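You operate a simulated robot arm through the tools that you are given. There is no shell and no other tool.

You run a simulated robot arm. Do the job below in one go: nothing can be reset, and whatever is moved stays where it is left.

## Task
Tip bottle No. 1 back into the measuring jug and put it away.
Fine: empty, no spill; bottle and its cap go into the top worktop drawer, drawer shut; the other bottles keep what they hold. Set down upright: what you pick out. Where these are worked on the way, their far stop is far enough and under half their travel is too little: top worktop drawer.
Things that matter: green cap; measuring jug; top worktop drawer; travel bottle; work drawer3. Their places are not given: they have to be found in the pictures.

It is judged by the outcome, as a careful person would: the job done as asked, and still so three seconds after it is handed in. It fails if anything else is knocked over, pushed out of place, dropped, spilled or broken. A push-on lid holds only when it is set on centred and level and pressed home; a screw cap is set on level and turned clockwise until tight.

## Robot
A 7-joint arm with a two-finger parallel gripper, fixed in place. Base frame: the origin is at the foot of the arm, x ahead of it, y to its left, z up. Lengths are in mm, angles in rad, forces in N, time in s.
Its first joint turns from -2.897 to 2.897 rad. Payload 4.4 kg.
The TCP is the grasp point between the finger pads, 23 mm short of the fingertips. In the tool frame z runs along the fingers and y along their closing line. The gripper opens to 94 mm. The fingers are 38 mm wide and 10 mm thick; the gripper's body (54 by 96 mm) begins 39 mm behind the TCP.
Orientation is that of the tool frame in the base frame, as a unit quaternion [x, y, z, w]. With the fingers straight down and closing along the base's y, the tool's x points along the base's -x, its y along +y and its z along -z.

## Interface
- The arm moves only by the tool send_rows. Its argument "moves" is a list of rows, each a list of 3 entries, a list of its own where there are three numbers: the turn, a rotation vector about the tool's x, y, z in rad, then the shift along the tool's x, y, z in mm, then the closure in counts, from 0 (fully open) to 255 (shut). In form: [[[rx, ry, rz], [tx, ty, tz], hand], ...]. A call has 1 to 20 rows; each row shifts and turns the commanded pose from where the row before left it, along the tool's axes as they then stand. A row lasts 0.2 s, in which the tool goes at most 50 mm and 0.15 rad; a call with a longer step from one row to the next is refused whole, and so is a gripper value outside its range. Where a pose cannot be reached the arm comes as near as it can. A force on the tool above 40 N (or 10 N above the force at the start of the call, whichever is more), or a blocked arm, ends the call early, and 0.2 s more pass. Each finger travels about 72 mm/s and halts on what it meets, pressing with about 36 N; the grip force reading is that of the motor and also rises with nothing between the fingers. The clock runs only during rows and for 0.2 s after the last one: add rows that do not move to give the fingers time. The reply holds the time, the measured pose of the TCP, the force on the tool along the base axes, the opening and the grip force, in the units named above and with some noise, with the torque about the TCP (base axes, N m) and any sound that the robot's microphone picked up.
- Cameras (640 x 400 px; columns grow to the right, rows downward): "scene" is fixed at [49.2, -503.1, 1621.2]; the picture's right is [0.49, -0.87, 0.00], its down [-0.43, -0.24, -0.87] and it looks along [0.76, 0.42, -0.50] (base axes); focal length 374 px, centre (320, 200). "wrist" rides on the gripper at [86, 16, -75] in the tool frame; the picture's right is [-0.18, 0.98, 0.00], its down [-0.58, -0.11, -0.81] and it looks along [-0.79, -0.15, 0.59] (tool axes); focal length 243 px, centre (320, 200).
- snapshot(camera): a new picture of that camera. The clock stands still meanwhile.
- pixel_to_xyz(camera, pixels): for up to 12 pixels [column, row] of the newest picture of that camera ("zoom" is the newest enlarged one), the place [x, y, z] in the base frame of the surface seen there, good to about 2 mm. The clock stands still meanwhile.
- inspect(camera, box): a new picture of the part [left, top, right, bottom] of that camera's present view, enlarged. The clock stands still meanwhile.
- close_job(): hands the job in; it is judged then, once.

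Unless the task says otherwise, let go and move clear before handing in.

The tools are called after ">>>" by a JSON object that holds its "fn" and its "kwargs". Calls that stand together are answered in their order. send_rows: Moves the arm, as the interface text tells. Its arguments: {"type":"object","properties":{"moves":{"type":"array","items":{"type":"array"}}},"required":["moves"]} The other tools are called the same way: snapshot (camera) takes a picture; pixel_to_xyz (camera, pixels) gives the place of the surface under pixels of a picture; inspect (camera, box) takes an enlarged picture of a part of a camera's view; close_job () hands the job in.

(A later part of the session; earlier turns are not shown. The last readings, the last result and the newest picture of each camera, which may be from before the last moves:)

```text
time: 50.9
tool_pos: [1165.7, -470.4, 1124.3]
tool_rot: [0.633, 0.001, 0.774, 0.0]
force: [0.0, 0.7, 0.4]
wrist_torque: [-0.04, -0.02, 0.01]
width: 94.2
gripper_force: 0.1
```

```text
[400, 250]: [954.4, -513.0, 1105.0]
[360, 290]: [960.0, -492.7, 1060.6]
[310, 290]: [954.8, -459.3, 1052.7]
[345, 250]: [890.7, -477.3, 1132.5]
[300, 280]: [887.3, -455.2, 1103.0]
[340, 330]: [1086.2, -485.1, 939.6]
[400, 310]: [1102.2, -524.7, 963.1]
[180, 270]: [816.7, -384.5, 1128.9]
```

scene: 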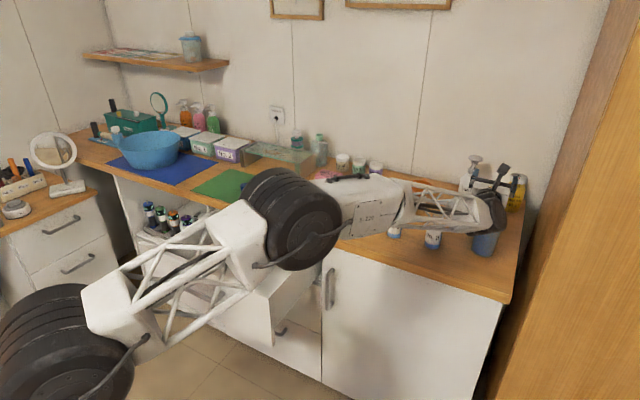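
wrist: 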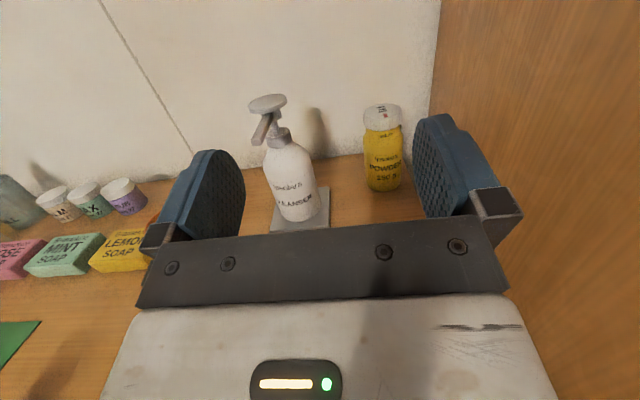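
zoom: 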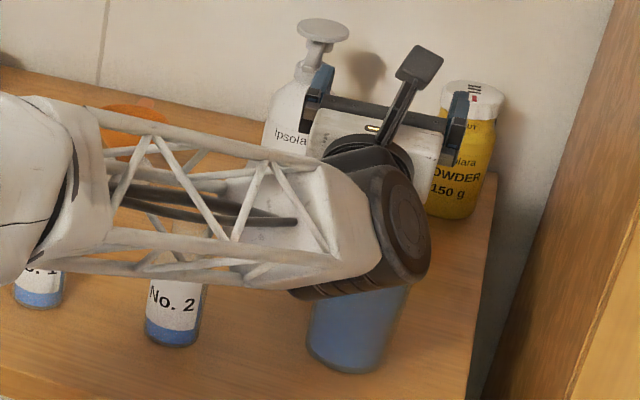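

The wrist drum actually sits at x≈955, well in front of the jug, so the pour pose is clear. I reverse out: level, retreat and begin unrolling.

>>> {"fn": "send_rows", "kwargs": {"moves": [[[0, -0.1, 0], [0, 0, 0], 0], [[0, -0.1, 0], [0, 0, 0], 0], [[0, 0, 0], [21.2, -17.7, -37.5], 0], [[0, 0, 0], [21.2, -17.7, -37.5], 0], [[0, 0, 0], [21.2, -17.7, -37.5], 0], [[0, 0, 0], [21.2, -17.7, -37.5], 0], [[0, 0, 0], [21.2, -17.7, -37.5], 0], [[0, 0, 0], [21.2, -17.7, -37.5], 0], [[0, 0, -0.15], [0, 0, 0], 0], [[0, 0, -0.15], [0, 0, 0], 0], [[0, 0, -0.15], [0, 0, 0], 0], [[0, 0, -0.15], [0, 0, 0], 0], [[0, 0, -0.15], [0, 0, 0], 0], [[0, 0, -0.15], [0, 0, 0], 0], [[0, 0, -0.15], [0, 0, 0], 0], [[0, 0, -0.15], [0, 0, 0], 0], [[0, 0, -0.15], [0, 0, 0], 0], [[0, 0, -0.15], [0, 0, 0], 0], [[0, 0, -0.15], [0, 0, 0], 0], [[0, 0, -0.15], [0, 0, 0], 0]]}}

```text
time: 55.1
tool_pos: [939.9, -363.3, 1252.9]
tool_rot: [0.438, 0.555, 0.439, 0.554]
force: [0.0, 1.0, -0.2]
wrist_torque: [0.02, -0.03, 0.0]
width: 94.2
gripper_force: 0.1
```

Back at [940,-363,1253]. I finish unrolling and pitch down to 45°.

>>> {"fn": "send_rows", "kwargs": {"moves": [[[0, 0, -0.15], [0, 0, 0], 0], [[0, 0, -0.15], [0, 0, 0], 0], [[0, 0, -0.15], [0, 0, 0], 0], [[0, 0, -0.15], [0, 0, 0], 0], [[0, 0, -0.15], [0, 0, 0], 0], [[0, 0, -0.15], [0, 0, 0], 0], [[0, 0, -0.15], [0, 0, 0], 0], [[0, 0, -0.15], [0, 0, 0], 0], [[0, 0, -0.1416], [0, 0, 0], 0], [[0, 0.15, 0], [0, 0, 0], 0], [[0, 0.15, 0], [0, 0, 0], 0], [[0, 0.15, 0], [0, 0, 0], 0], [[0, 0.15, 0], [0, 0, 0], 0], [[0, 0.15, 0], [0, 0, 0], 0], [[0, 0.0354, 0], [0, 0, 0], 0], [[0, 0, 0], [0, 0, 0], 0]]}}

```text
time: 58.5
tool_pos: [939.4, -363.6, 1251.9]
tool_rot: [0.0, 0.924, 0.0, 0.382]
force: [-0.1, -0.2, 0.1]
wrist_torque: [0.01, -0.01, -0.02]
width: 93.8
gripper_force: 0.1
```

Pose is exact 45° again. I move to a viewing spot in front of bottle 1, about (880,-216,1000).

>>> {"fn": "send_rows", "kwargs": {"moves": [[[0, 0, 0], [31.4, 21.1, 19.5], 0], [[0, 0, 0], [31.4, 21.1, 19.5], 0], [[0, 0, 0], [31.4, 21.1, 19.5], 0], [[0, 0, 0], [31.4, 21.1, 19.5], 0], [[0, 0, 0], [31.4, 21.1, 19.5], 0], [[0, 0, 0], [31.4, 21.1, 19.5], 0], [[0, 0, 0], [31.4, 21.1, 19.5], 0], [[0, 0, 0], [0, 0, 0], 0]]}}

>>> {"fn": "snapshot", "kwargs": {"camera": "wrist"}}

>>> {"fn": "snapshot", "kwargs": {"camera": "scene"}}

```text
time: 60.3
tool_pos: [884.5, -214.4, 998.8]
tool_rot: [0.0, 0.923, 0.0, 0.384]
force: [-0.1, -0.1, 0.6]
wrist_torque: [0.02, -0.04, -0.02]
width: 94.0
gripper_force: 0.1
```

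```text
taken
```

wrist: 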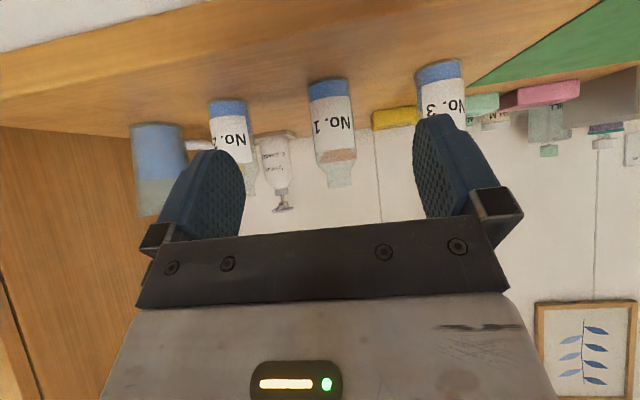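

```text
taken
```

scene: 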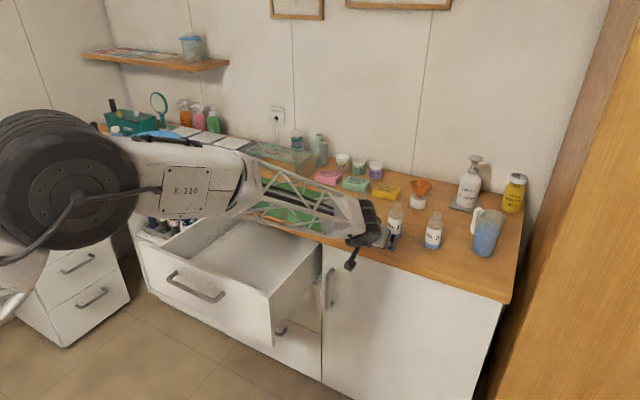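

The wrist view shows No. 1 (upside-down in picture) between the fingers, at about (333,130). I measure its visible edges.

>>> {"fn": "inspect", "kwargs": {"camera": "wrist", "box": [270, 60, 400, 200]}}

>>> {"fn": "pixel_to_xyz", "kwargs": {"camera": "wrist", "pixels": [[314, 120], [325, 120], [333, 120], [345, 120], [351, 120], [330, 82], [335, 155], [340, 170], [445, 100], [230, 130], [240, 110], [155, 150]]}}

```text
2.86 times, centred on (335, 130) of wrist
```

zoom: 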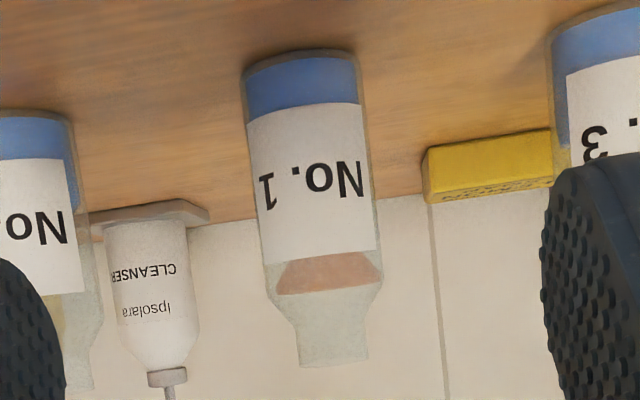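

```text
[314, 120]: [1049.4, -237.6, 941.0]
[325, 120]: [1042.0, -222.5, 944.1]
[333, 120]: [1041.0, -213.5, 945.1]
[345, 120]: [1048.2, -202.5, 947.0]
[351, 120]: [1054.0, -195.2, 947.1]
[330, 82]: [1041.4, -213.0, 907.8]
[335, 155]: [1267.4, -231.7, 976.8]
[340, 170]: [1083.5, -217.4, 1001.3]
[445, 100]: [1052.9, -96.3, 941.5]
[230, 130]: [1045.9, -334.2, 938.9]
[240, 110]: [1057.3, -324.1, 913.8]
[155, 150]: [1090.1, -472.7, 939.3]
```

Fitting the visible arc gives bottle 1's axis at about (1067,-217.5), radius ≈26. I advance with the fingers straddling it, to TCP (1059,-217.5,956).

>>> {"fn": "send_rows", "kwargs": {"moves": [[[0, 0, 0], [-18.6, -0.6, 30.7], 0], [[0, 0, 0], [-18.6, -0.6, 30.7], 0], [[0, 0, 0], [-18.6, -0.6, 30.7], 0], [[0, 0, 0], [-18.6, -0.6, 30.7], 0], [[0, 0, 0], [0, 0, 0], 0]]}}

>>> {"fn": "snapshot", "kwargs": {"camera": "wrist"}}

>>> {"fn": "inspect", "kwargs": {"camera": "scene", "box": [330, 170, 470, 260]}}

```text
time: 61.5
tool_pos: [1021.3, -217.3, 964.7]
tool_rot: [0.0, 0.924, 0.0, 0.382]
force: [0.0, 1.0, -0.2]
wrist_torque: [0.0, -0.02, -0.03]
width: 94.1
gripper_force: 0.1
```

```text
taken
```

wrist: 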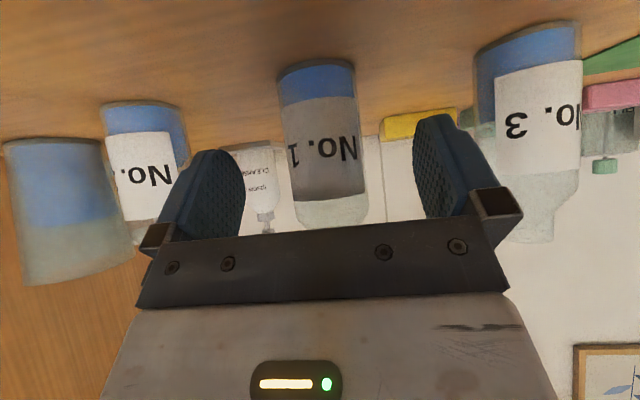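

```text
4.44 times, centred on (400, 215) of scene
```

zoom: 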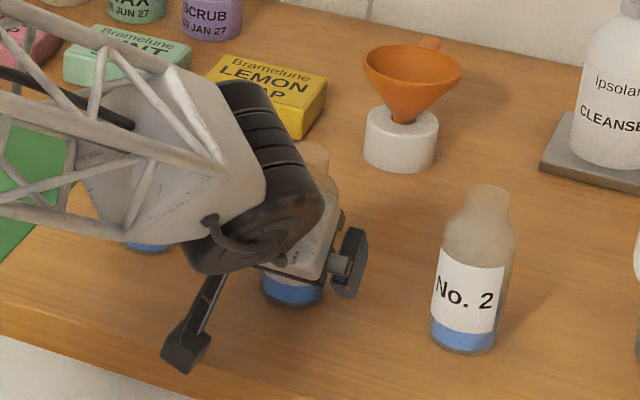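

The bottle is centred between the fingers (≈(322,150)). I re-measure its surface from this nearer view before the last centimetres.

>>> {"fn": "pixel_to_xyz", "kwargs": {"camera": "wrist", "pixels": [[284, 130], [292, 130], [305, 130], [318, 130], [330, 130], [345, 130], [356, 130], [318, 85], [290, 85], [345, 85]]}}

```text
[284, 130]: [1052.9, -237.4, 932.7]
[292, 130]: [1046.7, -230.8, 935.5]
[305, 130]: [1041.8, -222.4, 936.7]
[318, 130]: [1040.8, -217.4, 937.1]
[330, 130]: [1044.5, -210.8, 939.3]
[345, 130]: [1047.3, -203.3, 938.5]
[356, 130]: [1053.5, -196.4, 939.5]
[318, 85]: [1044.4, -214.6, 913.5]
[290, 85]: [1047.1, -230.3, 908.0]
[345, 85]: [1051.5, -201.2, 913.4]
```

A cleaner fit: axis (1064.5,-217), radius ≈23.5. I advance to TCP (1057.5,-217,956) and then close.

>>> {"fn": "send_rows", "kwargs": {"moves": [[[0, 0, 0], [-9.7, 0, 15.9], 0], [[0, 0, 0], [-9.7, 0, 15.9], 0], [[0, 0, 0], [0, 0, 0], 0]]}}

>>> {"fn": "snapshot", "kwargs": {"camera": "wrist"}}

```text
time: 62.3
tool_pos: [1056.6, -218.5, 957.5]
tool_rot: [0.0, 0.924, 0.0, 0.383]
force: [-2.2, -0.8, 4.8]
wrist_torque: [-0.01, -0.09, -0.02]
width: 94.0
gripper_force: 0.0
```

```text
taken
```

wrist: 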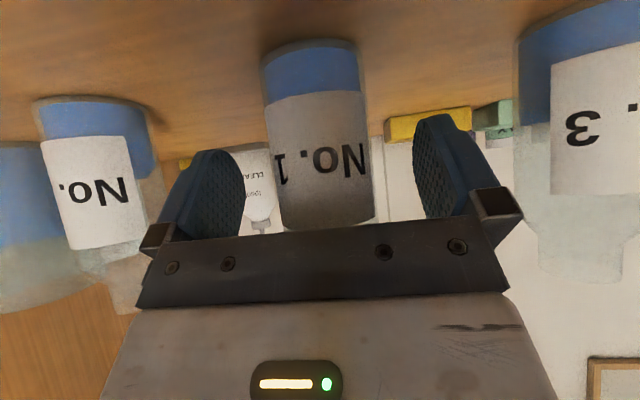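

A small contact force (−2,0,+5 N) means the palm touches the bottle's shoulder; I back off 6 mm along the tool and check.

>>> {"fn": "send_rows", "kwargs": {"moves": [[[0, 0, 0], [0, 0, -6], 0], [[0, 0, 0], [0, 0, 0], 0], [[0, 0, 0], [0, 0, 0], 0]]}}

>>> {"fn": "snapshot", "kwargs": {"camera": "wrist"}}

>>> {"fn": "inspect", "kwargs": {"camera": "scene", "box": [350, 180, 440, 250]}}

```text
time: 63.1
tool_pos: [1051.9, -219.4, 962.6]
tool_rot: [0.0, 0.924, -0.001, 0.383]
force: [-0.5, -0.7, 0.7]
wrist_torque: [0.02, -0.01, 0.01]
width: 94.2
gripper_force: 0.0
```

```text
taken
```

wrist: 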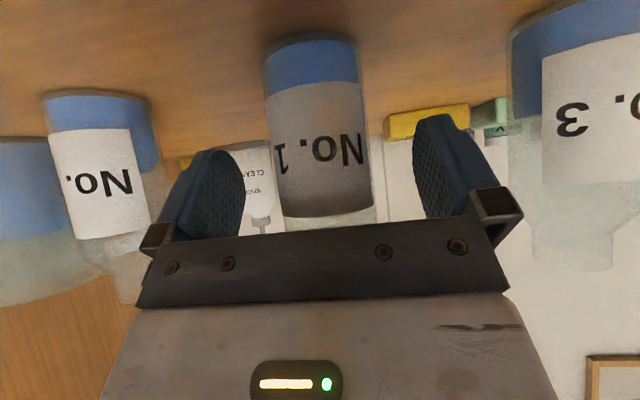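

```text
5.71 times, centred on (395, 215) of scene
```

zoom: 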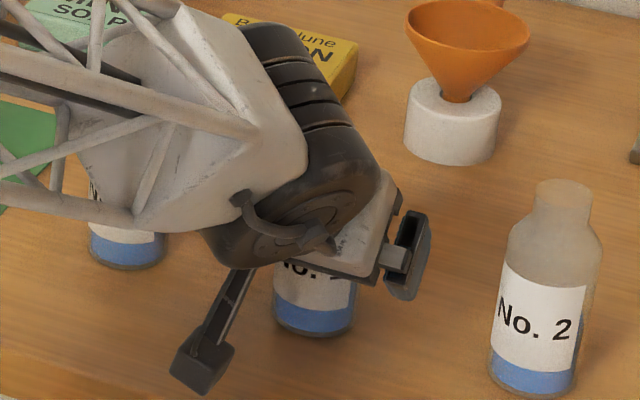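

Contact is gone at [1052,-219,962.6]. I nudge 1.5 mm in y to centre and close on the bottle.

>>> {"fn": "send_rows", "kwargs": {"moves": [[[0, 0, 0], [0, 1.5, 0], 0], [[0, 0, 0], [0, 0, 0], 100], [[0, 0, 0], [0, 0, 0], 255], [[0, 0, 0], [0, 0, 0], 255], [[0, 0, 0], [0, 0, 0], 255], [[0, 0, 0], [0, 0, 0], 255]]}}

>>> {"fn": "snapshot", "kwargs": {"camera": "wrist"}}

```text
time: 64.5
tool_pos: [1051.7, -217.6, 961.9]
tool_rot: [0.0, 0.924, 0.0, 0.383]
force: [0.2, 0.6, 0.5]
wrist_torque: [0.04, -0.01, 0.05]
width: 48.6
gripper_force: 35.7
```

```text
taken
```

wrist: 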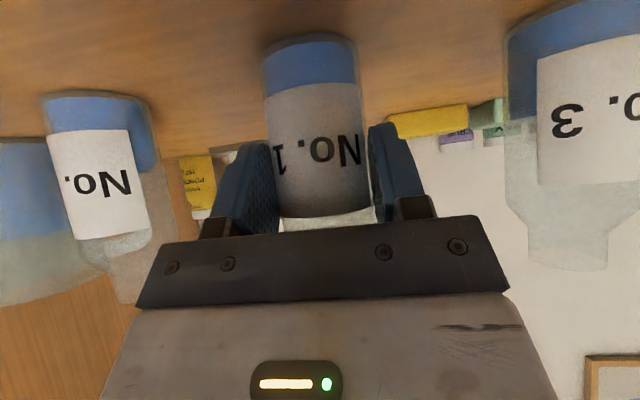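

The fingers hold the bottle (width 48.6, 36 N). I lift slowly 30 mm and look.

>>> {"fn": "send_rows", "kwargs": {"moves": [[[0, 0, 0], [-3.5, 0, -3.5], 255], [[0, 0, 0], [-7, 0, -7], 255], [[0, 0, 0], [-10.6, 0, -10.6], 255], [[0, 0, 0], [0, 0, 0], 255]]}}

>>> {"fn": "snapshot", "kwargs": {"camera": "wrist"}}

>>> {"fn": "inspect", "kwargs": {"camera": "scene", "box": [340, 170, 450, 250]}}

```text
time: 65.5
tool_pos: [1052.4, -218.8, 992.5]
tool_rot: [0.0, 0.924, 0.0, 0.383]
force: [0.4, -0.3, -1.2]
wrist_torque: [0.03, 0.02, 0.01]
width: 49.1
gripper_force: 36.3
```

```text
taken
```

wrist: 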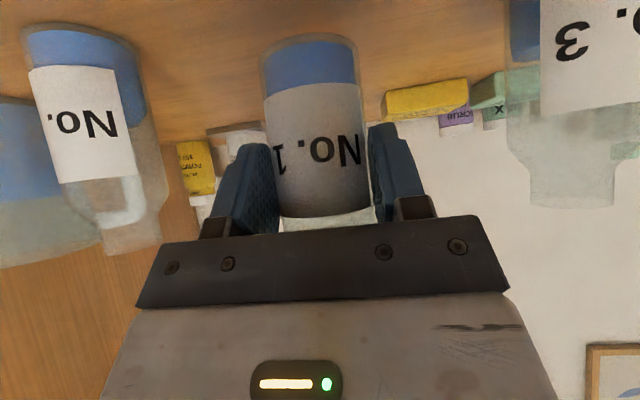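

```text
5.00 times, centred on (395, 210) of scene
```

zoom: 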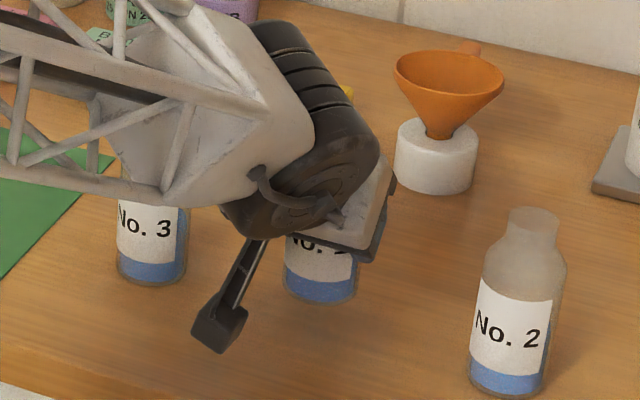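

The bottle is lifted cleanly and upright. I raise it to about z=1180 and shift toward the jug side.

>>> {"fn": "send_rows", "kwargs": {"moves": [[[0, 0, 0], [-10, 0, -10], 255], [[0, 0, 0], [-20, -8, -20], 255], [[0, 0, 0], [-25, -18, -25], 255], [[0, 0, 0], [-25, -22, -25], 255], [[0, 0, 0], [-25, -22, -25], 255], [[0, 0, 0], [-20, -18, -20], 255], [[0, 0, 0], [-9, -10, -9], 255], [[0, 0, 0], [0, 0, 0], 255]]}}

```text
time: 67.3
tool_pos: [1049.9, -313.6, 1178.6]
tool_rot: [0.0, 0.924, 0.0, 0.382]
force: [0.1, 0.6, -0.4]
wrist_torque: [0.01, 0.0, 0.01]
width: 48.9
gripper_force: 35.8
```

At [1050,-314,1179] holding firm. I level the tool gently (bottle leans back 45°, below pouring angle).

>>> {"fn": "send_rows", "kwargs": {"moves": [[[0, -0.06, 0], [0, 0, 0], 255], [[0, -0.1, 0], [0, 0, 0], 255], [[0, -0.1, 0], [0, 0, 0], 255], [[0, -0.1, 0], [0, 0, 0], 255], [[0, -0.1, 0], [0, 0, 0], 255], [[0, -0.1, 0], [0, 0, 0], 255], [[0, -0.1, 0], [0, 0, 0], 255], [[0, -0.0754, 0], [0, 0, 0], 255], [[0, -0.05, 0], [0, 0, 0], 255], [[0, 0, 0], [0, 0, 0], 255]]}}

>>> {"fn": "snapshot", "kwargs": {"camera": "scene"}}

>>> {"fn": "snapshot", "kwargs": {"camera": "wrist"}}

```text
time: 69.5
tool_pos: [1052.5, -314.0, 1181.6]
tool_rot: [0.0, 0.707, 0.0, 0.707]
force: [0.4, 0.5, -2.0]
wrist_torque: [-0.02, 0.02, 0.03]
width: 48.7
gripper_force: 35.1
```

```text
taken
```

scene: 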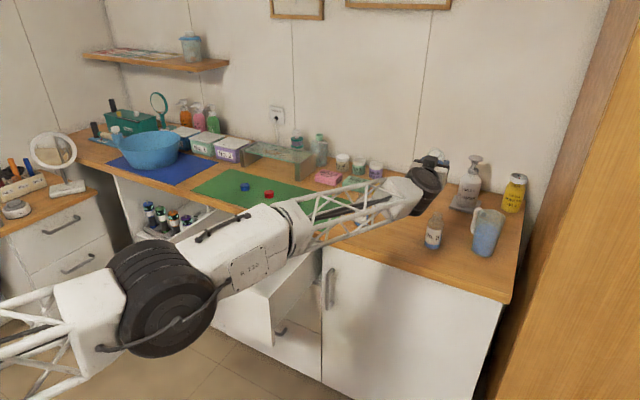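

```text
taken
```

wrist: 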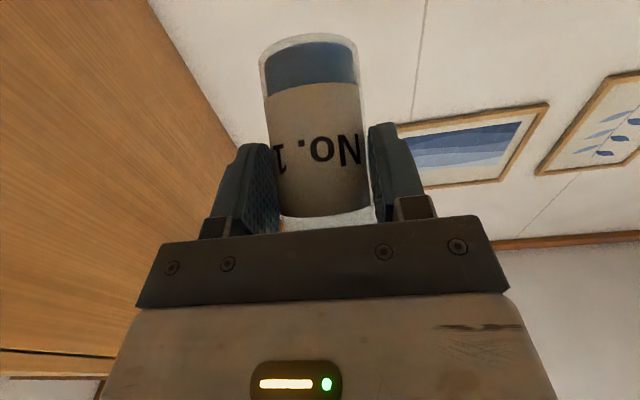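

The tool is level with the bottle leaning 45°; nothing spilled. I move to the pre-pour spot at about (1164,-430,1165).

>>> {"fn": "send_rows", "kwargs": {"moves": [[[0, 0, 0], [2, -14, 13], 255], [[0, 0, 0], [4, -24, 22], 255], [[0, 0, 0], [4, -26, 25], 255], [[0, 0, 0], [4, -26, 25], 255], [[0, 0, 0], [2, -17, 17], 255], [[0, 0, 0], [0, -9, 10], 255], [[0, 0, 0], [0, 0, 0], 255]]}}

```text
time: 71.1
tool_pos: [1163.6, -431.7, 1165.7]
tool_rot: [0.001, 0.707, -0.001, 0.707]
force: [0.0, -0.5, -1.0]
wrist_torque: [0.02, 0.03, 0.0]
width: 49.0
gripper_force: 35.8
```

In place at [1164,-432,1166]. I roll to 60° (tilt ≈69°, still before flow).

>>> {"fn": "send_rows", "kwargs": {"moves": [[[0, 0, 0.07], [0, 0, 0], 255], [[0, 0, 0.1], [0, 0, 0], 255], [[0, 0, 0.1], [0, 0, 0], 255], [[0, 0, 0.1], [0, 0, 0], 255], [[0, 0, 0.1], [0, 0, 0], 255], [[0, 0, 0.1], [0, 0, 0], 255], [[0, 0, 0.1], [0, 0, 0], 255], [[0, 0, 0.1], [0, 0, 0], 255], [[0, 0, 0.1], [0, 0, 0], 255], [[0, 0, 0.1], [0, 0, 0], 255], [[0, 0, 0.077], [0, 0, 0], 255], [[0, 0, 0], [0, 0, 0], 255]]}}

>>> {"fn": "inspect", "kwargs": {"camera": "scene", "box": [400, 130, 540, 265]}}

>>> {"fn": "snapshot", "kwargs": {"camera": "wrist"}}

```text
time: 73.7
tool_pos: [1163.3, -431.3, 1165.5]
tool_rot: [0.354, 0.613, 0.353, 0.612]
force: [0.5, 0.5, -1.0]
wrist_torque: [-0.03, 0.0, 0.0]
width: 49.1
gripper_force: 36.2
```

```text
2.96 times, centred on (470, 198) of scene
```

zoom: 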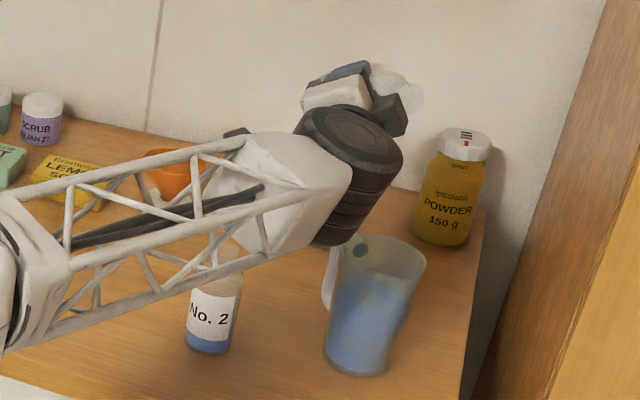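

```text
taken
```

wrist: 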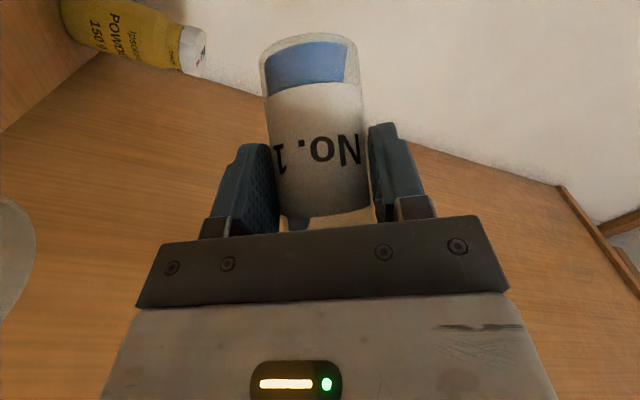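

The jug rim is at the left edge of the wrist view and blue liquid nears the bottle's shoulder (300,222). I lower 55 mm straight down before tilting further.

>>> {"fn": "send_rows", "kwargs": {"moves": [[[0, 0, 0], [6, -10.4, 0], 255], [[0, 0, 0], [9, -15.6, 0], 255], [[0, 0, 0], [8, -13.9, 0], 255], [[0, 0, 0], [5, -8.7, 0], 255], [[0, 0, 0], [0, 0, 0], 255]]}}

>>> {"fn": "inspect", "kwargs": {"camera": "scene", "box": [420, 140, 540, 265]}}

>>> {"fn": "snapshot", "kwargs": {"camera": "wrist"}}

```text
time: 74.9
tool_pos: [1165.5, -433.3, 1108.6]
tool_rot: [0.354, 0.613, 0.353, 0.613]
force: [0.2, 0.1, -0.4]
wrist_torque: [0.03, 0.01, 0.01]
width: 49.1
gripper_force: 36.2
```

```text
3.20 times, centred on (480, 202) of scene
```

zoom: 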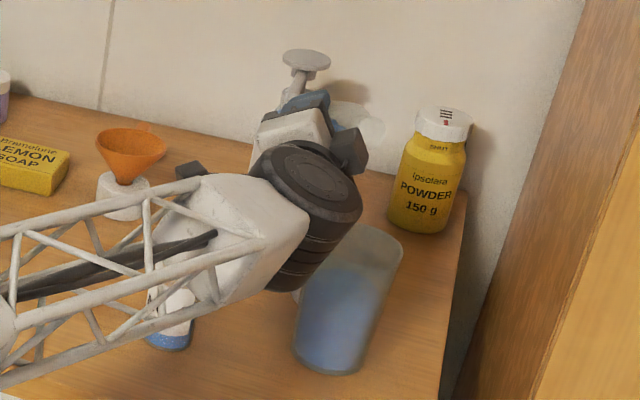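

```text
taken
```

wrist: 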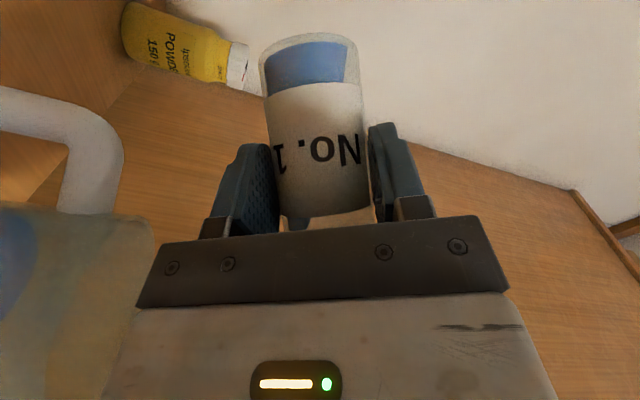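

Now the wrist view shows the jug's rim from (0,205) to (152,228) and the handle at (85,130). I measure the rim to verify the mouth's alignment.

>>> {"fn": "pixel_to_xyz", "kwargs": {"camera": "wrist", "pixels": [[152, 230], [140, 216], [110, 212], [60, 208], [20, 205], [90, 190], [110, 140], [60, 105], [10, 95], [150, 280], [130, 350], [60, 300]]}}

>>> {"fn": "inspect", "kwargs": {"camera": "wrist", "box": [0, 60, 400, 310]}}

```text
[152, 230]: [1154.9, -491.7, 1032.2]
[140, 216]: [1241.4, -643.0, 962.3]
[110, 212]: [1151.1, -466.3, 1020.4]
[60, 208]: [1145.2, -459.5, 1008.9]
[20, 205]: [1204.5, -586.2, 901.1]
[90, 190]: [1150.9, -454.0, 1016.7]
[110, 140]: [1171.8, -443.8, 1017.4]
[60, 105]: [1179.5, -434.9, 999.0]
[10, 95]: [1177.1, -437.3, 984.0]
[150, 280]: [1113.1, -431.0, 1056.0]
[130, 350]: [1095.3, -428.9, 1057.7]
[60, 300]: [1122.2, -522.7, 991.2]
```

```text
1.60 times, centred on (200, 185) of wrist
```

zoom: 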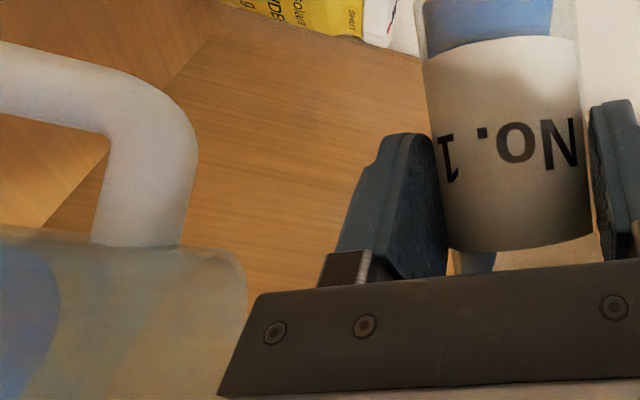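

Refined jug centre: about (1118,-491), rim z≈1031, radius ≈38. I shift the mouth 10 mm toward the jug centre, then tilt slowly to φ=75°.

>>> {"fn": "send_rows", "kwargs": {"moves": [[[0, 0, 0], [-3.3, -4, -5], 255], [[0, 0, 0], [-3.3, -4, -5], 255], [[0, 0, 0], [0, 0, 0], 255], [[0, 0, 0.0524], [1.45, -1.1, 0], 255], [[0, 0, 0.0524], [1.45, -1.1, 0], 255], [[0, 0, 0.0524], [1.45, -1.1, 0], 255], [[0, 0, 0.0524], [1.45, -1.1, 0], 255], [[0, 0, 0.0524], [1.45, -1.1, 0], 255], [[0, 0, 0], [0, 0, 0], 255]]}}

>>> {"fn": "snapshot", "kwargs": {"camera": "wrist"}}

>>> {"fn": "inspect", "kwargs": {"camera": "scene", "box": [420, 140, 540, 265]}}

```text
time: 76.9
tool_pos: [1155.2, -436.7, 1097.8]
tool_rot: [0.43, 0.561, 0.43, 0.561]
force: [0.4, -0.2, -1.0]
wrist_torque: [-0.01, 0.01, 0.01]
width: 49.0
gripper_force: 35.9
```

```text
taken
```

wrist: 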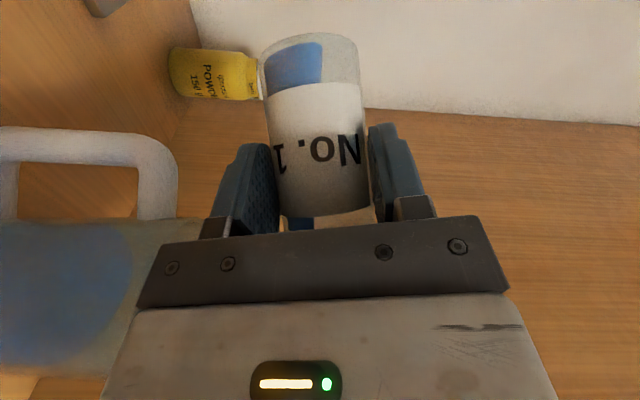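

```text
3.20 times, centred on (480, 202) of scene
```

zoom: 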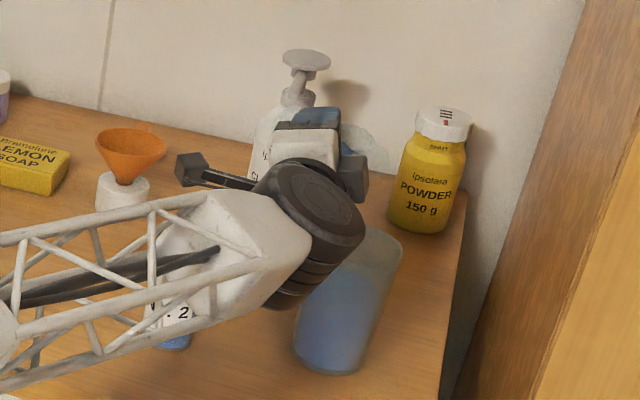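

The mouth is over the jug (≈(1125,-483)); liquid is near the neck. I continue slowly to φ=90°.

>>> {"fn": "send_rows", "kwargs": {"moves": [[[0, 0, 0.0436], [0.2, -1.3, 0], 255], [[0, 0, 0.0436], [0.2, -1.3, 0], 255], [[0, 0, 0.0436], [0.2, -1.3, 0], 255], [[0, 0, 0.0436], [0.1, -1.3, 0], 255], [[0, 0, 0.0436], [0.1, -1.3, 0], 255], [[0, 0, 0.0436], [0.1, -1.3, 0], 255], [[0, 0, 0], [0, 0, 0], 255]]}}

>>> {"fn": "snapshot", "kwargs": {"camera": "wrist"}}

>>> {"fn": "inspect", "kwargs": {"camera": "scene", "box": [420, 140, 540, 265]}}

```text
time: 78.5
tool_pos: [1153.9, -437.0, 1089.1]
tool_rot: [0.5, 0.5, 0.5, 0.5]
force: [-0.1, -0.5, -2.2]
wrist_torque: [0.04, 0.03, -0.03]
width: 48.9
gripper_force: 35.7
```

```text
taken
```

wrist: 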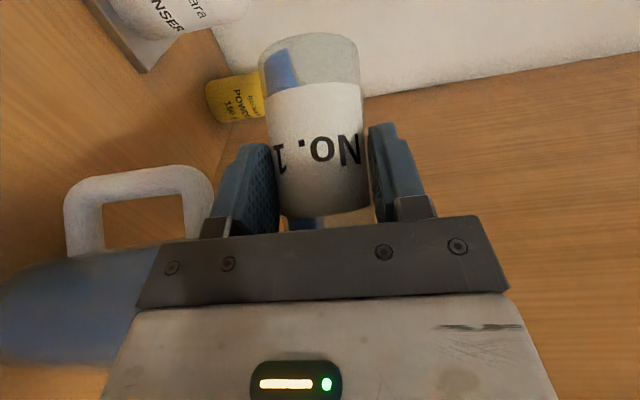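

```text
3.20 times, centred on (480, 202) of scene
```

zoom: 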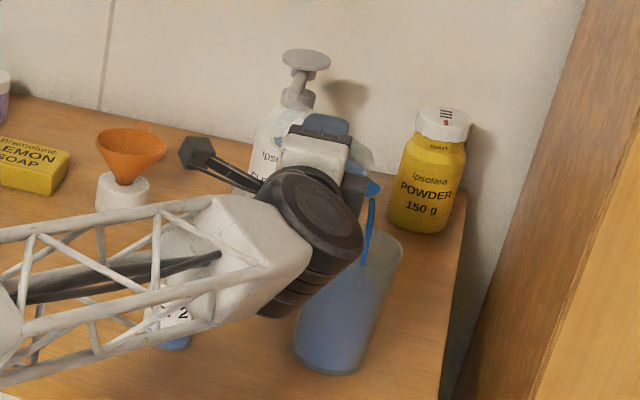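

A blue stream is visible falling from the mouth (zoom (372,195)) into the jug near its centre (362,262). I look closer.

>>> {"fn": "inspect", "kwargs": {"camera": "scene", "box": [465, 180, 525, 240]}}

```text
6.67 times, centred on (495, 210) of scene
```

zoom: 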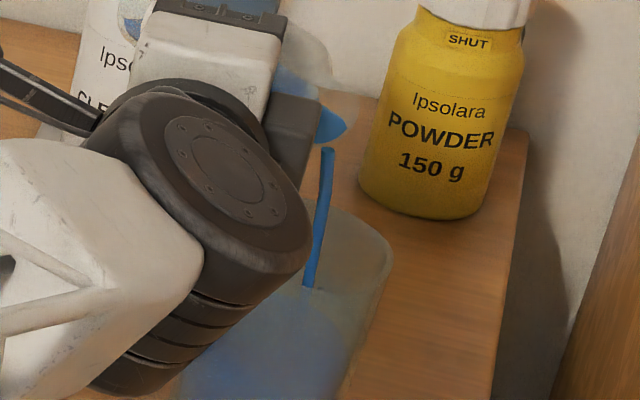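

The stream runs from (328,150) down into the jug at (310,288). I check its 3D position.

>>> {"fn": "pixel_to_xyz", "kwargs": {"camera": "zoom", "pixels": [[327, 155], [323, 200], [318, 230], [311, 280], [388, 245], [330, 125]]}}

```text
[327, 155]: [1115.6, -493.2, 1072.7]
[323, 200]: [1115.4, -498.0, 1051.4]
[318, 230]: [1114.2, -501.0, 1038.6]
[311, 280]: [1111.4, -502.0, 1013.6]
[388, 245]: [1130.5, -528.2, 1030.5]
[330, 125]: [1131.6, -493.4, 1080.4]
```

The stream passes the rim at (1114,-501), ~11 mm from the jug centre—well inside. I keep tilting slowly to φ=105° with a tiny recentering shift, with pauses.

>>> {"fn": "send_rows", "kwargs": {"moves": [[[0, 0, 0], [0.8, 0, 1], 255], [[0, 0, 0], [0.8, 0, 1], 255], [[0, 0, 0], [0, 0, 0], 255], [[0, 0, 0.0436], [0.3, 0, 0.3], 255], [[0, 0, 0], [0, 0, 0], 255], [[0, 0, 0.0436], [0.3, 0, 0.3], 255], [[0, 0, 0], [0, 0, 0], 255], [[0, 0, 0.0436], [0.3, 0, 0.3], 255], [[0, 0, 0], [0, 0, 0], 255], [[0, 0, 0], [0, 0, 0], 255]]}}

>>> {"fn": "inspect", "kwargs": {"camera": "scene", "box": [465, 180, 525, 240]}}

>>> {"fn": "snapshot", "kwargs": {"camera": "wrist"}}

```text
time: 80.7
tool_pos: [1156.6, -432.6, 1089.0]
tool_rot: [0.531, 0.467, 0.532, 0.466]
force: [-0.6, 0.6, -1.1]
wrist_torque: [-0.02, 0.01, -0.02]
width: 48.8
gripper_force: 35.4
```

```text
6.67 times, centred on (495, 210) of scene
```

zoom: 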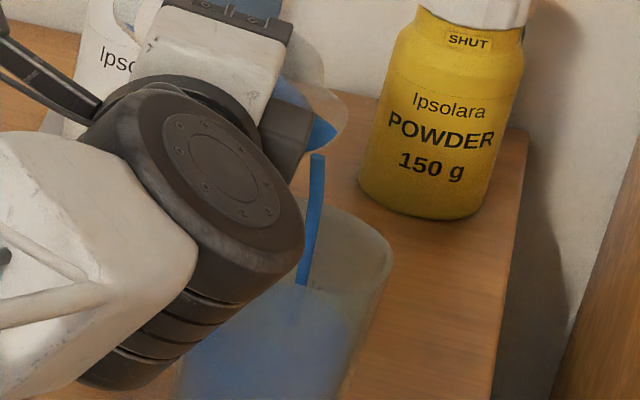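

```text
taken
```

wrist: 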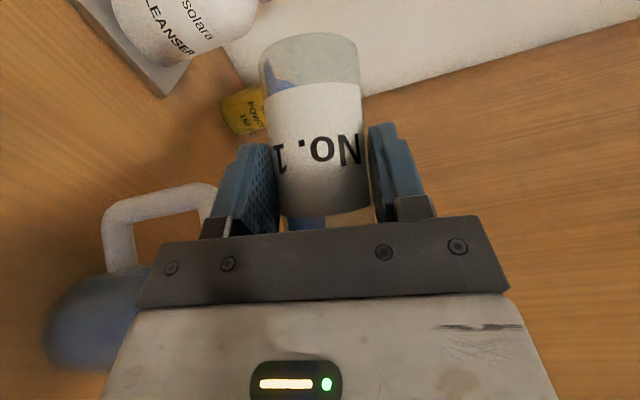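

The stream still falls cleanly into the jug and the bottle's level is dropping. Continue the slow tilt.

>>> {"fn": "send_rows", "kwargs": {"moves": [[[0, 0, 0.0436], [0, 0, 0], 255], [[0, 0, 0], [0, 0, 0], 255], [[0, 0, 0.0436], [0, 0, 0], 255], [[0, 0, 0], [0, 0, 0], 255], [[0, 0, 0.0436], [-0.7, 0, 0], 255], [[0, 0, 0], [0, 0, 0], 255], [[0, 0, 0.0436], [-0.7, 0.2, 0], 255], [[0, 0, 0], [0, 0, 0], 255], [[0, 0, 0.0436], [-0.8, 0.3, 0], 255], [[0, 0, 0], [0, 0, 0], 255], [[0, 0, 0], [0, 0, 0], 255], [[0, 0, 0], [0, 0, 0], 255]]}}

>>> {"fn": "inspect", "kwargs": {"camera": "scene", "box": [465, 180, 525, 240]}}

>>> {"fn": "snapshot", "kwargs": {"camera": "wrist"}}

```text
time: 83.3
tool_pos: [1156.4, -437.4, 1088.9]
tool_rot: [0.58, 0.406, 0.579, 0.405]
force: [0.1, 0.3, -0.3]
wrist_torque: [0.0, 0.02, 0.01]
width: 48.8
gripper_force: 35.2
```

```text
6.67 times, centred on (495, 210) of scene
```

zoom: 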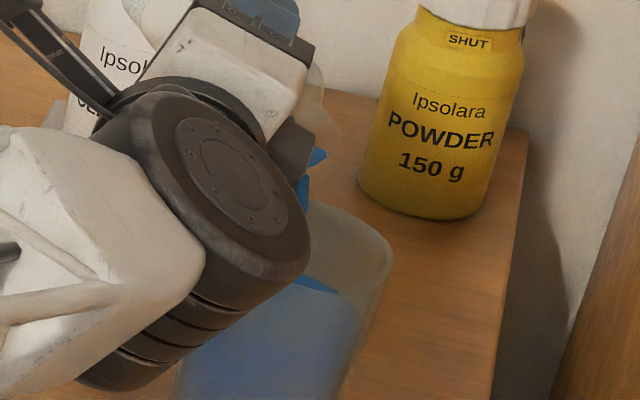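

```text
taken
```

wrist: 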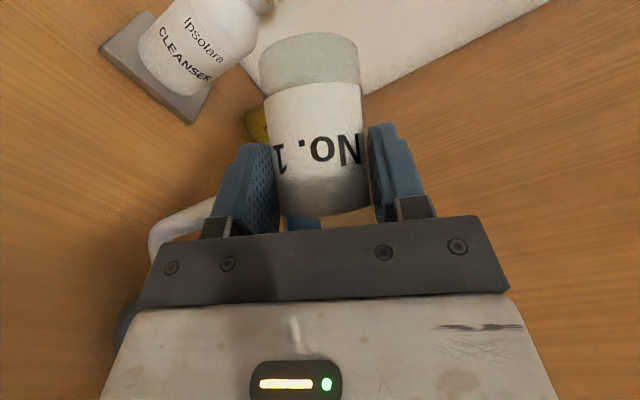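

Tilt ~φ=110°, the bottle looks nearly drained at its base. I carry on toward φ=130°, keeping the mouth over the jug.

>>> {"fn": "send_rows", "kwargs": {"moves": [[[0, 0, 0.0436], [-1.1, 0.6, -0.4], 255], [[0, 0, 0], [0, 0, 0], 255], [[0, 0, 0.0436], [-1.1, 0.6, -0.4], 255], [[0, 0, 0], [0, 0, 0], 255], [[0, 0, 0.0436], [-1.1, 0.6, -0.4], 255], [[0, 0, 0], [0, 0, 0], 255], [[0, 0, 0.0436], [-1.1, 0.6, -0.4], 255], [[0, 0, 0], [0, 0, 0], 255], [[0, 0, 0.0436], [-1.1, 0.6, -0.4], 255], [[0, 0, 0.0436], [-1.1, 0.6, -0.4], 255], [[0, 0, 0.0436], [-1.1, 0.7, -0.4], 255], [[0, 0, 0.0436], [-1.1, 0.7, -0.4], 255], [[0, 0, 0], [0, 0, 0], 255], [[0, 0, 0], [0, 0, 0], 255], [[0, 0, 0], [0, 0, 0], 255]]}}

>>> {"fn": "inspect", "kwargs": {"camera": "scene", "box": [465, 180, 525, 240]}}

>>> {"fn": "snapshot", "kwargs": {"camera": "wrist"}}

```text
time: 86.5
tool_pos: [1154.5, -445.8, 1089.2]
tool_rot: [0.641, 0.3, 0.641, 0.298]
force: [0.5, -0.5, -0.5]
wrist_torque: [-0.06, 0.0, 0.0]
width: 48.5
gripper_force: 35.8
```

```text
6.67 times, centred on (495, 210) of scene
```

zoom: 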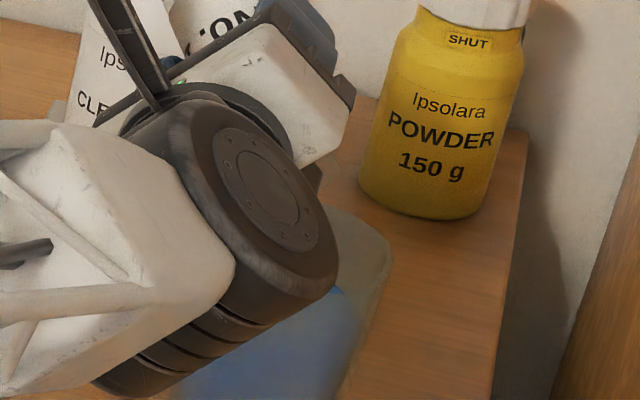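

```text
taken
```

wrist: 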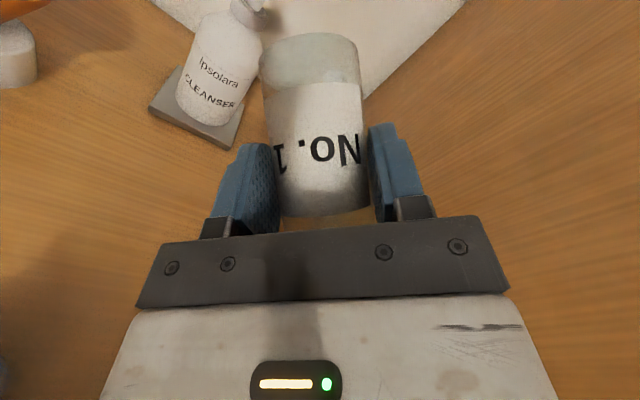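

At φ=130° no blue remains by the neck. I go on to φ≈165° (tilt ≈133°) to drain the last drops.

>>> {"fn": "send_rows", "kwargs": {"moves": [[[0, 0, 0.0436], [-1.2, 1.8, -0.3], 255], [[0, 0, 0.0436], [-1.2, 1.8, -0.3], 255], [[0, 0, 0.0436], [-1.2, 1.8, -0.3], 255], [[0, 0, 0.0436], [-1.1, 1.9, -0.3], 255], [[0, 0, 0.0436], [-1.0, 2.0, -0.3], 255], [[0, 0, 0.0436], [-1.0, 2.0, -0.3], 255], [[0, 0, 0.0436], [-0.9, 2.1, -0.3], 255], [[0, 0, 0.0436], [-0.8, 2.1, -0.3], 255], [[0, 0, 0.0436], [-0.7, 2.2, -0.3], 255], [[0, 0, 0.0436], [-0.7, 2.2, -0.3], 255], [[0, 0, 0.0436], [-0.6, 2.2, -0.3], 255], [[0, 0, 0.0436], [-0.5, 2.3, -0.3], 255], [[0, 0, 0.0436], [-0.4, 2.3, -0.3], 255], [[0, 0, 0.0436], [-0.3, 2.3, -0.3], 255], [[0, 0, 0], [0, 0, 0], 255], [[0, 0, 0], [0, 0, 0], 255], [[0, 0, 0], [0, 0, 0], 255], [[0, 0, 0], [0, 0, 0], 255]]}}

>>> {"fn": "inspect", "kwargs": {"camera": "scene", "box": [450, 160, 530, 260]}}

>>> {"fn": "snapshot", "kwargs": {"camera": "wrist"}}

```text
time: 90.3
tool_pos: [1149.1, -478.1, 1096.2]
tool_rot: [0.701, 0.092, 0.701, 0.092]
force: [-0.4, -0.3, -1.4]
wrist_torque: [0.04, 0.0, -0.02]
width: 48.4
gripper_force: 35.3
```

```text
4.00 times, centred on (490, 210) of scene
```

zoom: 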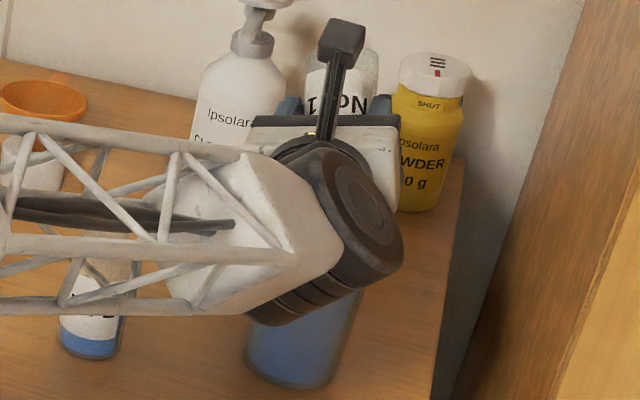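

```text
taken
```

wrist: 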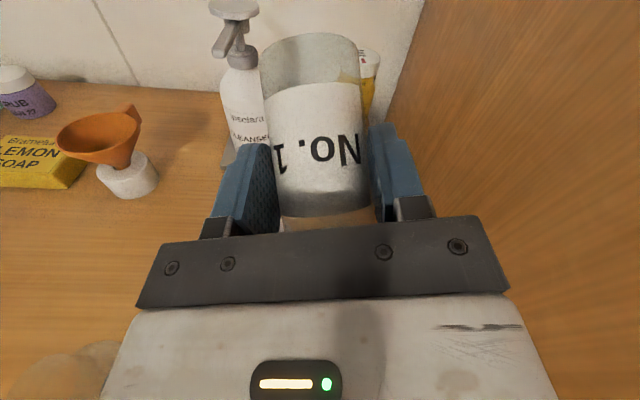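

The bottle looks empty (no blue in the wrist view). I tip it a touch further (tool up 0.1 rad, tilt ≈139°) and hold ~2.5 s for drips.

>>> {"fn": "send_rows", "kwargs": {"moves": [[[-0.013, 0.048, 0], [0, 0, 0], 255], [[-0.013, 0.048, 0], [0, 0, 0], 255], [[0, 0, 0], [0, 0, 0], 255], [[0, 0, 0], [0, 0, 0], 255], [[0, 0, 0], [0, 0, 0], 255], [[0, 0, 0], [0, 0, 0], 255], [[0, 0, 0], [0, 0, 0], 255], [[0, 0, 0], [0, 0, 0], 255], [[0, 0, 0], [0, 0, 0], 255], [[0, 0, 0], [0, 0, 0], 255], [[0, 0, 0], [0, 0, 0], 255], [[0, 0, 0], [0, 0, 0], 255], [[0, 0, 0], [0, 0, 0], 255], [[0, 0, 0], [0, 0, 0], 255]]}}

>>> {"fn": "inspect", "kwargs": {"camera": "wrist", "box": [220, 10, 420, 240]}}

```text
time: 93.3
tool_pos: [1149.6, -479.1, 1096.5]
tool_rot: [0.666, 0.086, 0.735, 0.097]
force: [0.1, -0.2, -0.1]
wrist_torque: [-0.02, 0.0, -0.01]
width: 48.5
gripper_force: 35.5
```

```text
1.74 times, centred on (320, 125) of wrist
```

zoom: 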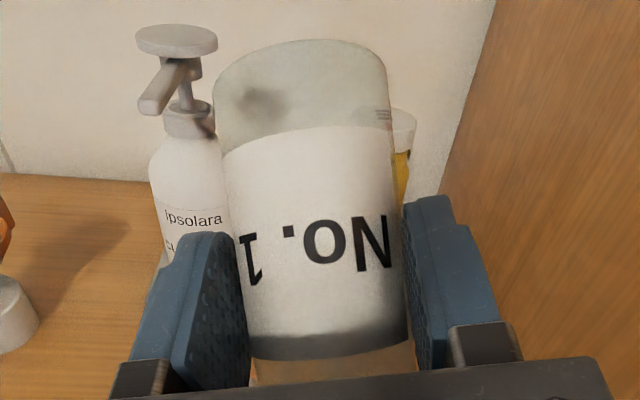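

The bottle is clear of liquid. I undo the small pitch, lift 70 mm over the jug, and start rolling back upright.

>>> {"fn": "send_rows", "kwargs": {"moves": [[[0.013, -0.048, 0], [0, 0, 0], 255], [[0.013, -0.048, 0], [0, 0, 0], 255], [[0, 0, 0], [33.8, 9, 0], 255], [[0, 0, 0], [33.8, 9, 0], 255], [[0, 0, -0.15], [0, 0, 0], 255], [[0, 0, -0.15], [0, 0, 0], 255], [[0, 0, -0.15], [0, 0, 0], 255], [[0, 0, -0.15], [0, 0, 0], 255], [[0, 0, -0.15], [0, 0, 0], 255], [[0, 0, -0.15], [0, 0, 0], 255], [[0, 0, -0.15], [0, 0, 0], 255], [[0, 0, -0.15], [0, 0, 0], 255], [[0, 0, -0.15], [0, 0, 0], 255], [[0, 0, -0.15], [0, 0, 0], 255], [[0, 0, -0.15], [0, 0, 0], 255], [[0, 0, -0.15], [0, 0, 0], 255], [[0, 0, 0], [0, 0, 0], 255]]}}

```text
time: 96.9
tool_pos: [1149.3, -478.1, 1166.4]
tool_rot: [0.363, 0.606, 0.364, 0.607]
force: [-0.7, 0.0, 0.0]
wrist_torque: [0.01, 0.02, -0.02]
width: 48.7
gripper_force: 35.5
```

φ≈62° now. I finish unrolling to upright-back, and retreat toward the robot.

>>> {"fn": "send_rows", "kwargs": {"moves": [[[0, 0, -0.15], [0, 0, 0], 255], [[0, 0, -0.15], [0, 0, 0], 255], [[0, 0, -0.15], [0, 0, 0], 255], [[0, 0, -0.15], [0, 0, 0], 255], [[0, 0, -0.15], [0, 0, 0], 255], [[0, 0, -0.15], [0, 0, 0], 255], [[0, 0, -0.15], [0, 0, 0], 255], [[0, 0, -0.0287], [0, 0, 0], 255], [[0, 0, 0], [-4, 20, -40], 255], [[0, 0, 0], [-4, 20, -40], 255], [[0, 0, 0], [-4, 20, -40], 255], [[0, 0, 0], [-4, 20, -40], 255], [[0, 0, 0], [0, 0, 0], 255]]}}

>>> {"fn": "snapshot", "kwargs": {"camera": "scene"}}

```text
time: 99.7
tool_pos: [989.2, -399.1, 1181.3]
tool_rot: [0.001, 0.707, 0.0, 0.707]
force: [0.2, 0.4, 0.7]
wrist_torque: [-0.04, 0.09, 0.01]
width: 48.6
gripper_force: 36.5
```

```text
taken
```

scene: 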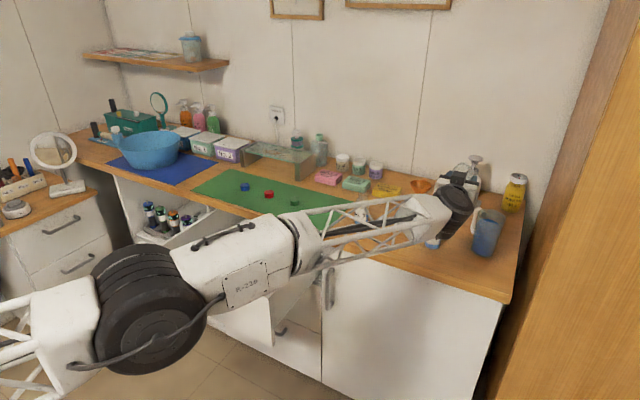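

Retreated to [989,-399,1181]. Pitch back to 45° so the bottle is upright, then travel.

>>> {"fn": "send_rows", "kwargs": {"moves": [[[0, 0.15, 0], [0, 0, 0], 255], [[0, 0.15, 0], [0, 0, 0], 255], [[0, 0.15, 0], [0, 0, 0], 255], [[0, 0.15, 0], [0, 0, 0], 255], [[0, 0.15, 0], [0, 0, 0], 255], [[0, 0.0354, 0], [0, 0, 0], 255], [[0, 0, 0], [0, 40, 0], 255], [[0, 0, 0], [0, 40, 0], 255], [[0, 0, 0], [0, 40, 0], 255], [[0, 0, 0], [0, 40, 0], 255], [[0, 0, 0], [0, 0, 0], 255]]}}

>>> {"fn": "snapshot", "kwargs": {"camera": "scene"}}

```text
time: 102.1
tool_pos: [989.7, -237.9, 1183.2]
tool_rot: [0.0, 0.924, 0.001, 0.382]
force: [-0.4, 0.3, -0.2]
wrist_torque: [-0.04, 0.03, 0.04]
width: 48.3
gripper_force: 36.0
```

```text
taken
```

scene: 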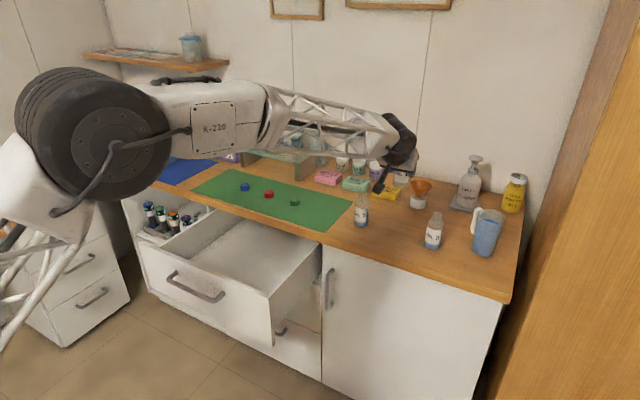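

Bottle upright in hand; worktop is visible. I check around the jug for spills.

>>> {"fn": "inspect", "kwargs": {"camera": "scene", "box": [380, 150, 530, 270]}}

>>> {"fn": "inspect", "kwargs": {"camera": "wrist", "box": [220, 10, 420, 240]}}

```text
3.33 times, centred on (455, 210) of scene
```

zoom: 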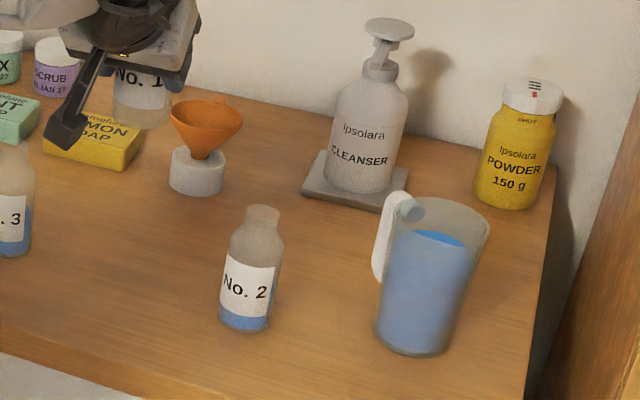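

```text
1.74 times, centred on (320, 125) of wrist
```

zoom: 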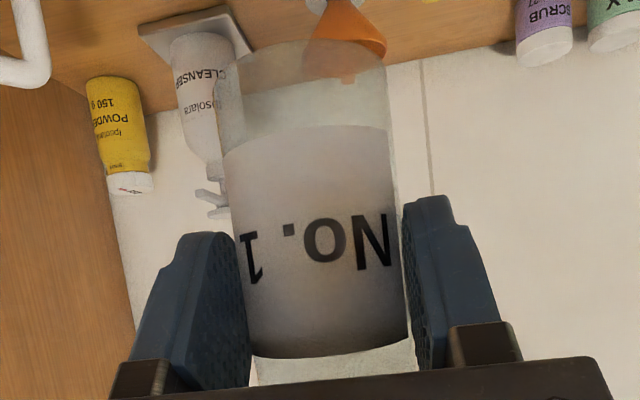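

No spill is visible, the jug level rose and the bottle is empty. I travel to above the open drawer, about (880,200,1060).

>>> {"fn": "send_rows", "kwargs": {"moves": [[[0, 0, 0], [15, 39.8, 0.84], 255], [[0, 0, 0], [15, 39.8, 0.84], 255], [[0, 0, 0], [15, 39.8, 0.84], 255], [[0, 0, 0], [15, 39.8, 0.84], 255], [[0, 0, 0], [15, 39.8, 0.84], 255], [[0, 0, 0], [15, 39.8, 0.84], 255], [[0, 0, 0], [15, 39.8, 0.84], 255], [[0, 0, 0], [15, 39.8, 0.84], 255], [[0, 0, 0], [15, 39.8, 0.84], 255], [[0, 0, 0], [15, 39.8, 0.84], 255], [[0, 0, 0], [15, 39.8, 0.84], 255], [[0, 0, 0], [0, 0, 0], 255]]}}

```text
time: 104.7
tool_pos: [884.0, 197.7, 1061.8]
tool_rot: [0.001, 0.924, 0.001, 0.383]
force: [1.1, -0.7, -0.5]
wrist_torque: [0.01, 0.03, 0.0]
width: 48.7
gripper_force: 36.2
```

Over the drawer at [884,198,1062]. I descend 200 mm first and check visually.

>>> {"fn": "send_rows", "kwargs": {"moves": [[[0, 0, 0], [28.3, 0, 28.3], 255], [[0, 0, 0], [28.3, 0, 28.3], 255], [[0, 0, 0], [28.3, 0, 28.3], 255], [[0, 0, 0], [28.3, 0, 28.3], 255], [[0, 0, 0], [28.3, 0, 28.3], 255], [[0, 0, 0], [0, 0, 0], 255]]}}

>>> {"fn": "snapshot", "kwargs": {"camera": "scene"}}

>>> {"fn": "snapshot", "kwargs": {"camera": "wrist"}}

```text
time: 106.1
tool_pos: [877.5, 201.2, 862.3]
tool_rot: [0.002, 0.924, 0.0, 0.382]
force: [0.6, -0.3, 0.2]
wrist_torque: [0.0, 0.03, 0.01]
width: 48.8
gripper_force: 36.1
```

```text
taken
```

scene: 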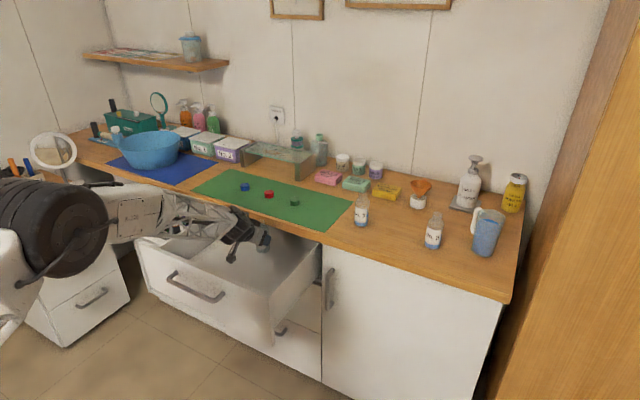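

```text
taken
```

wrist: 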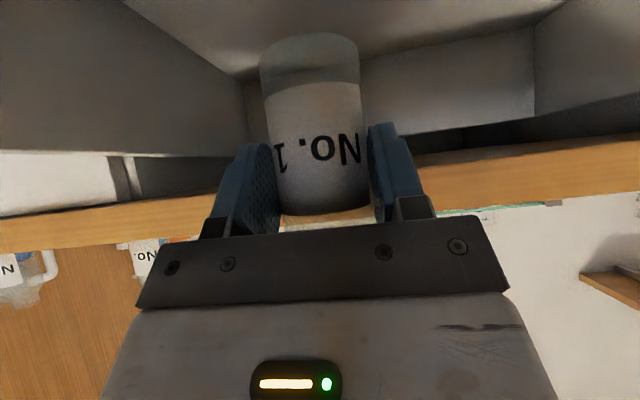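

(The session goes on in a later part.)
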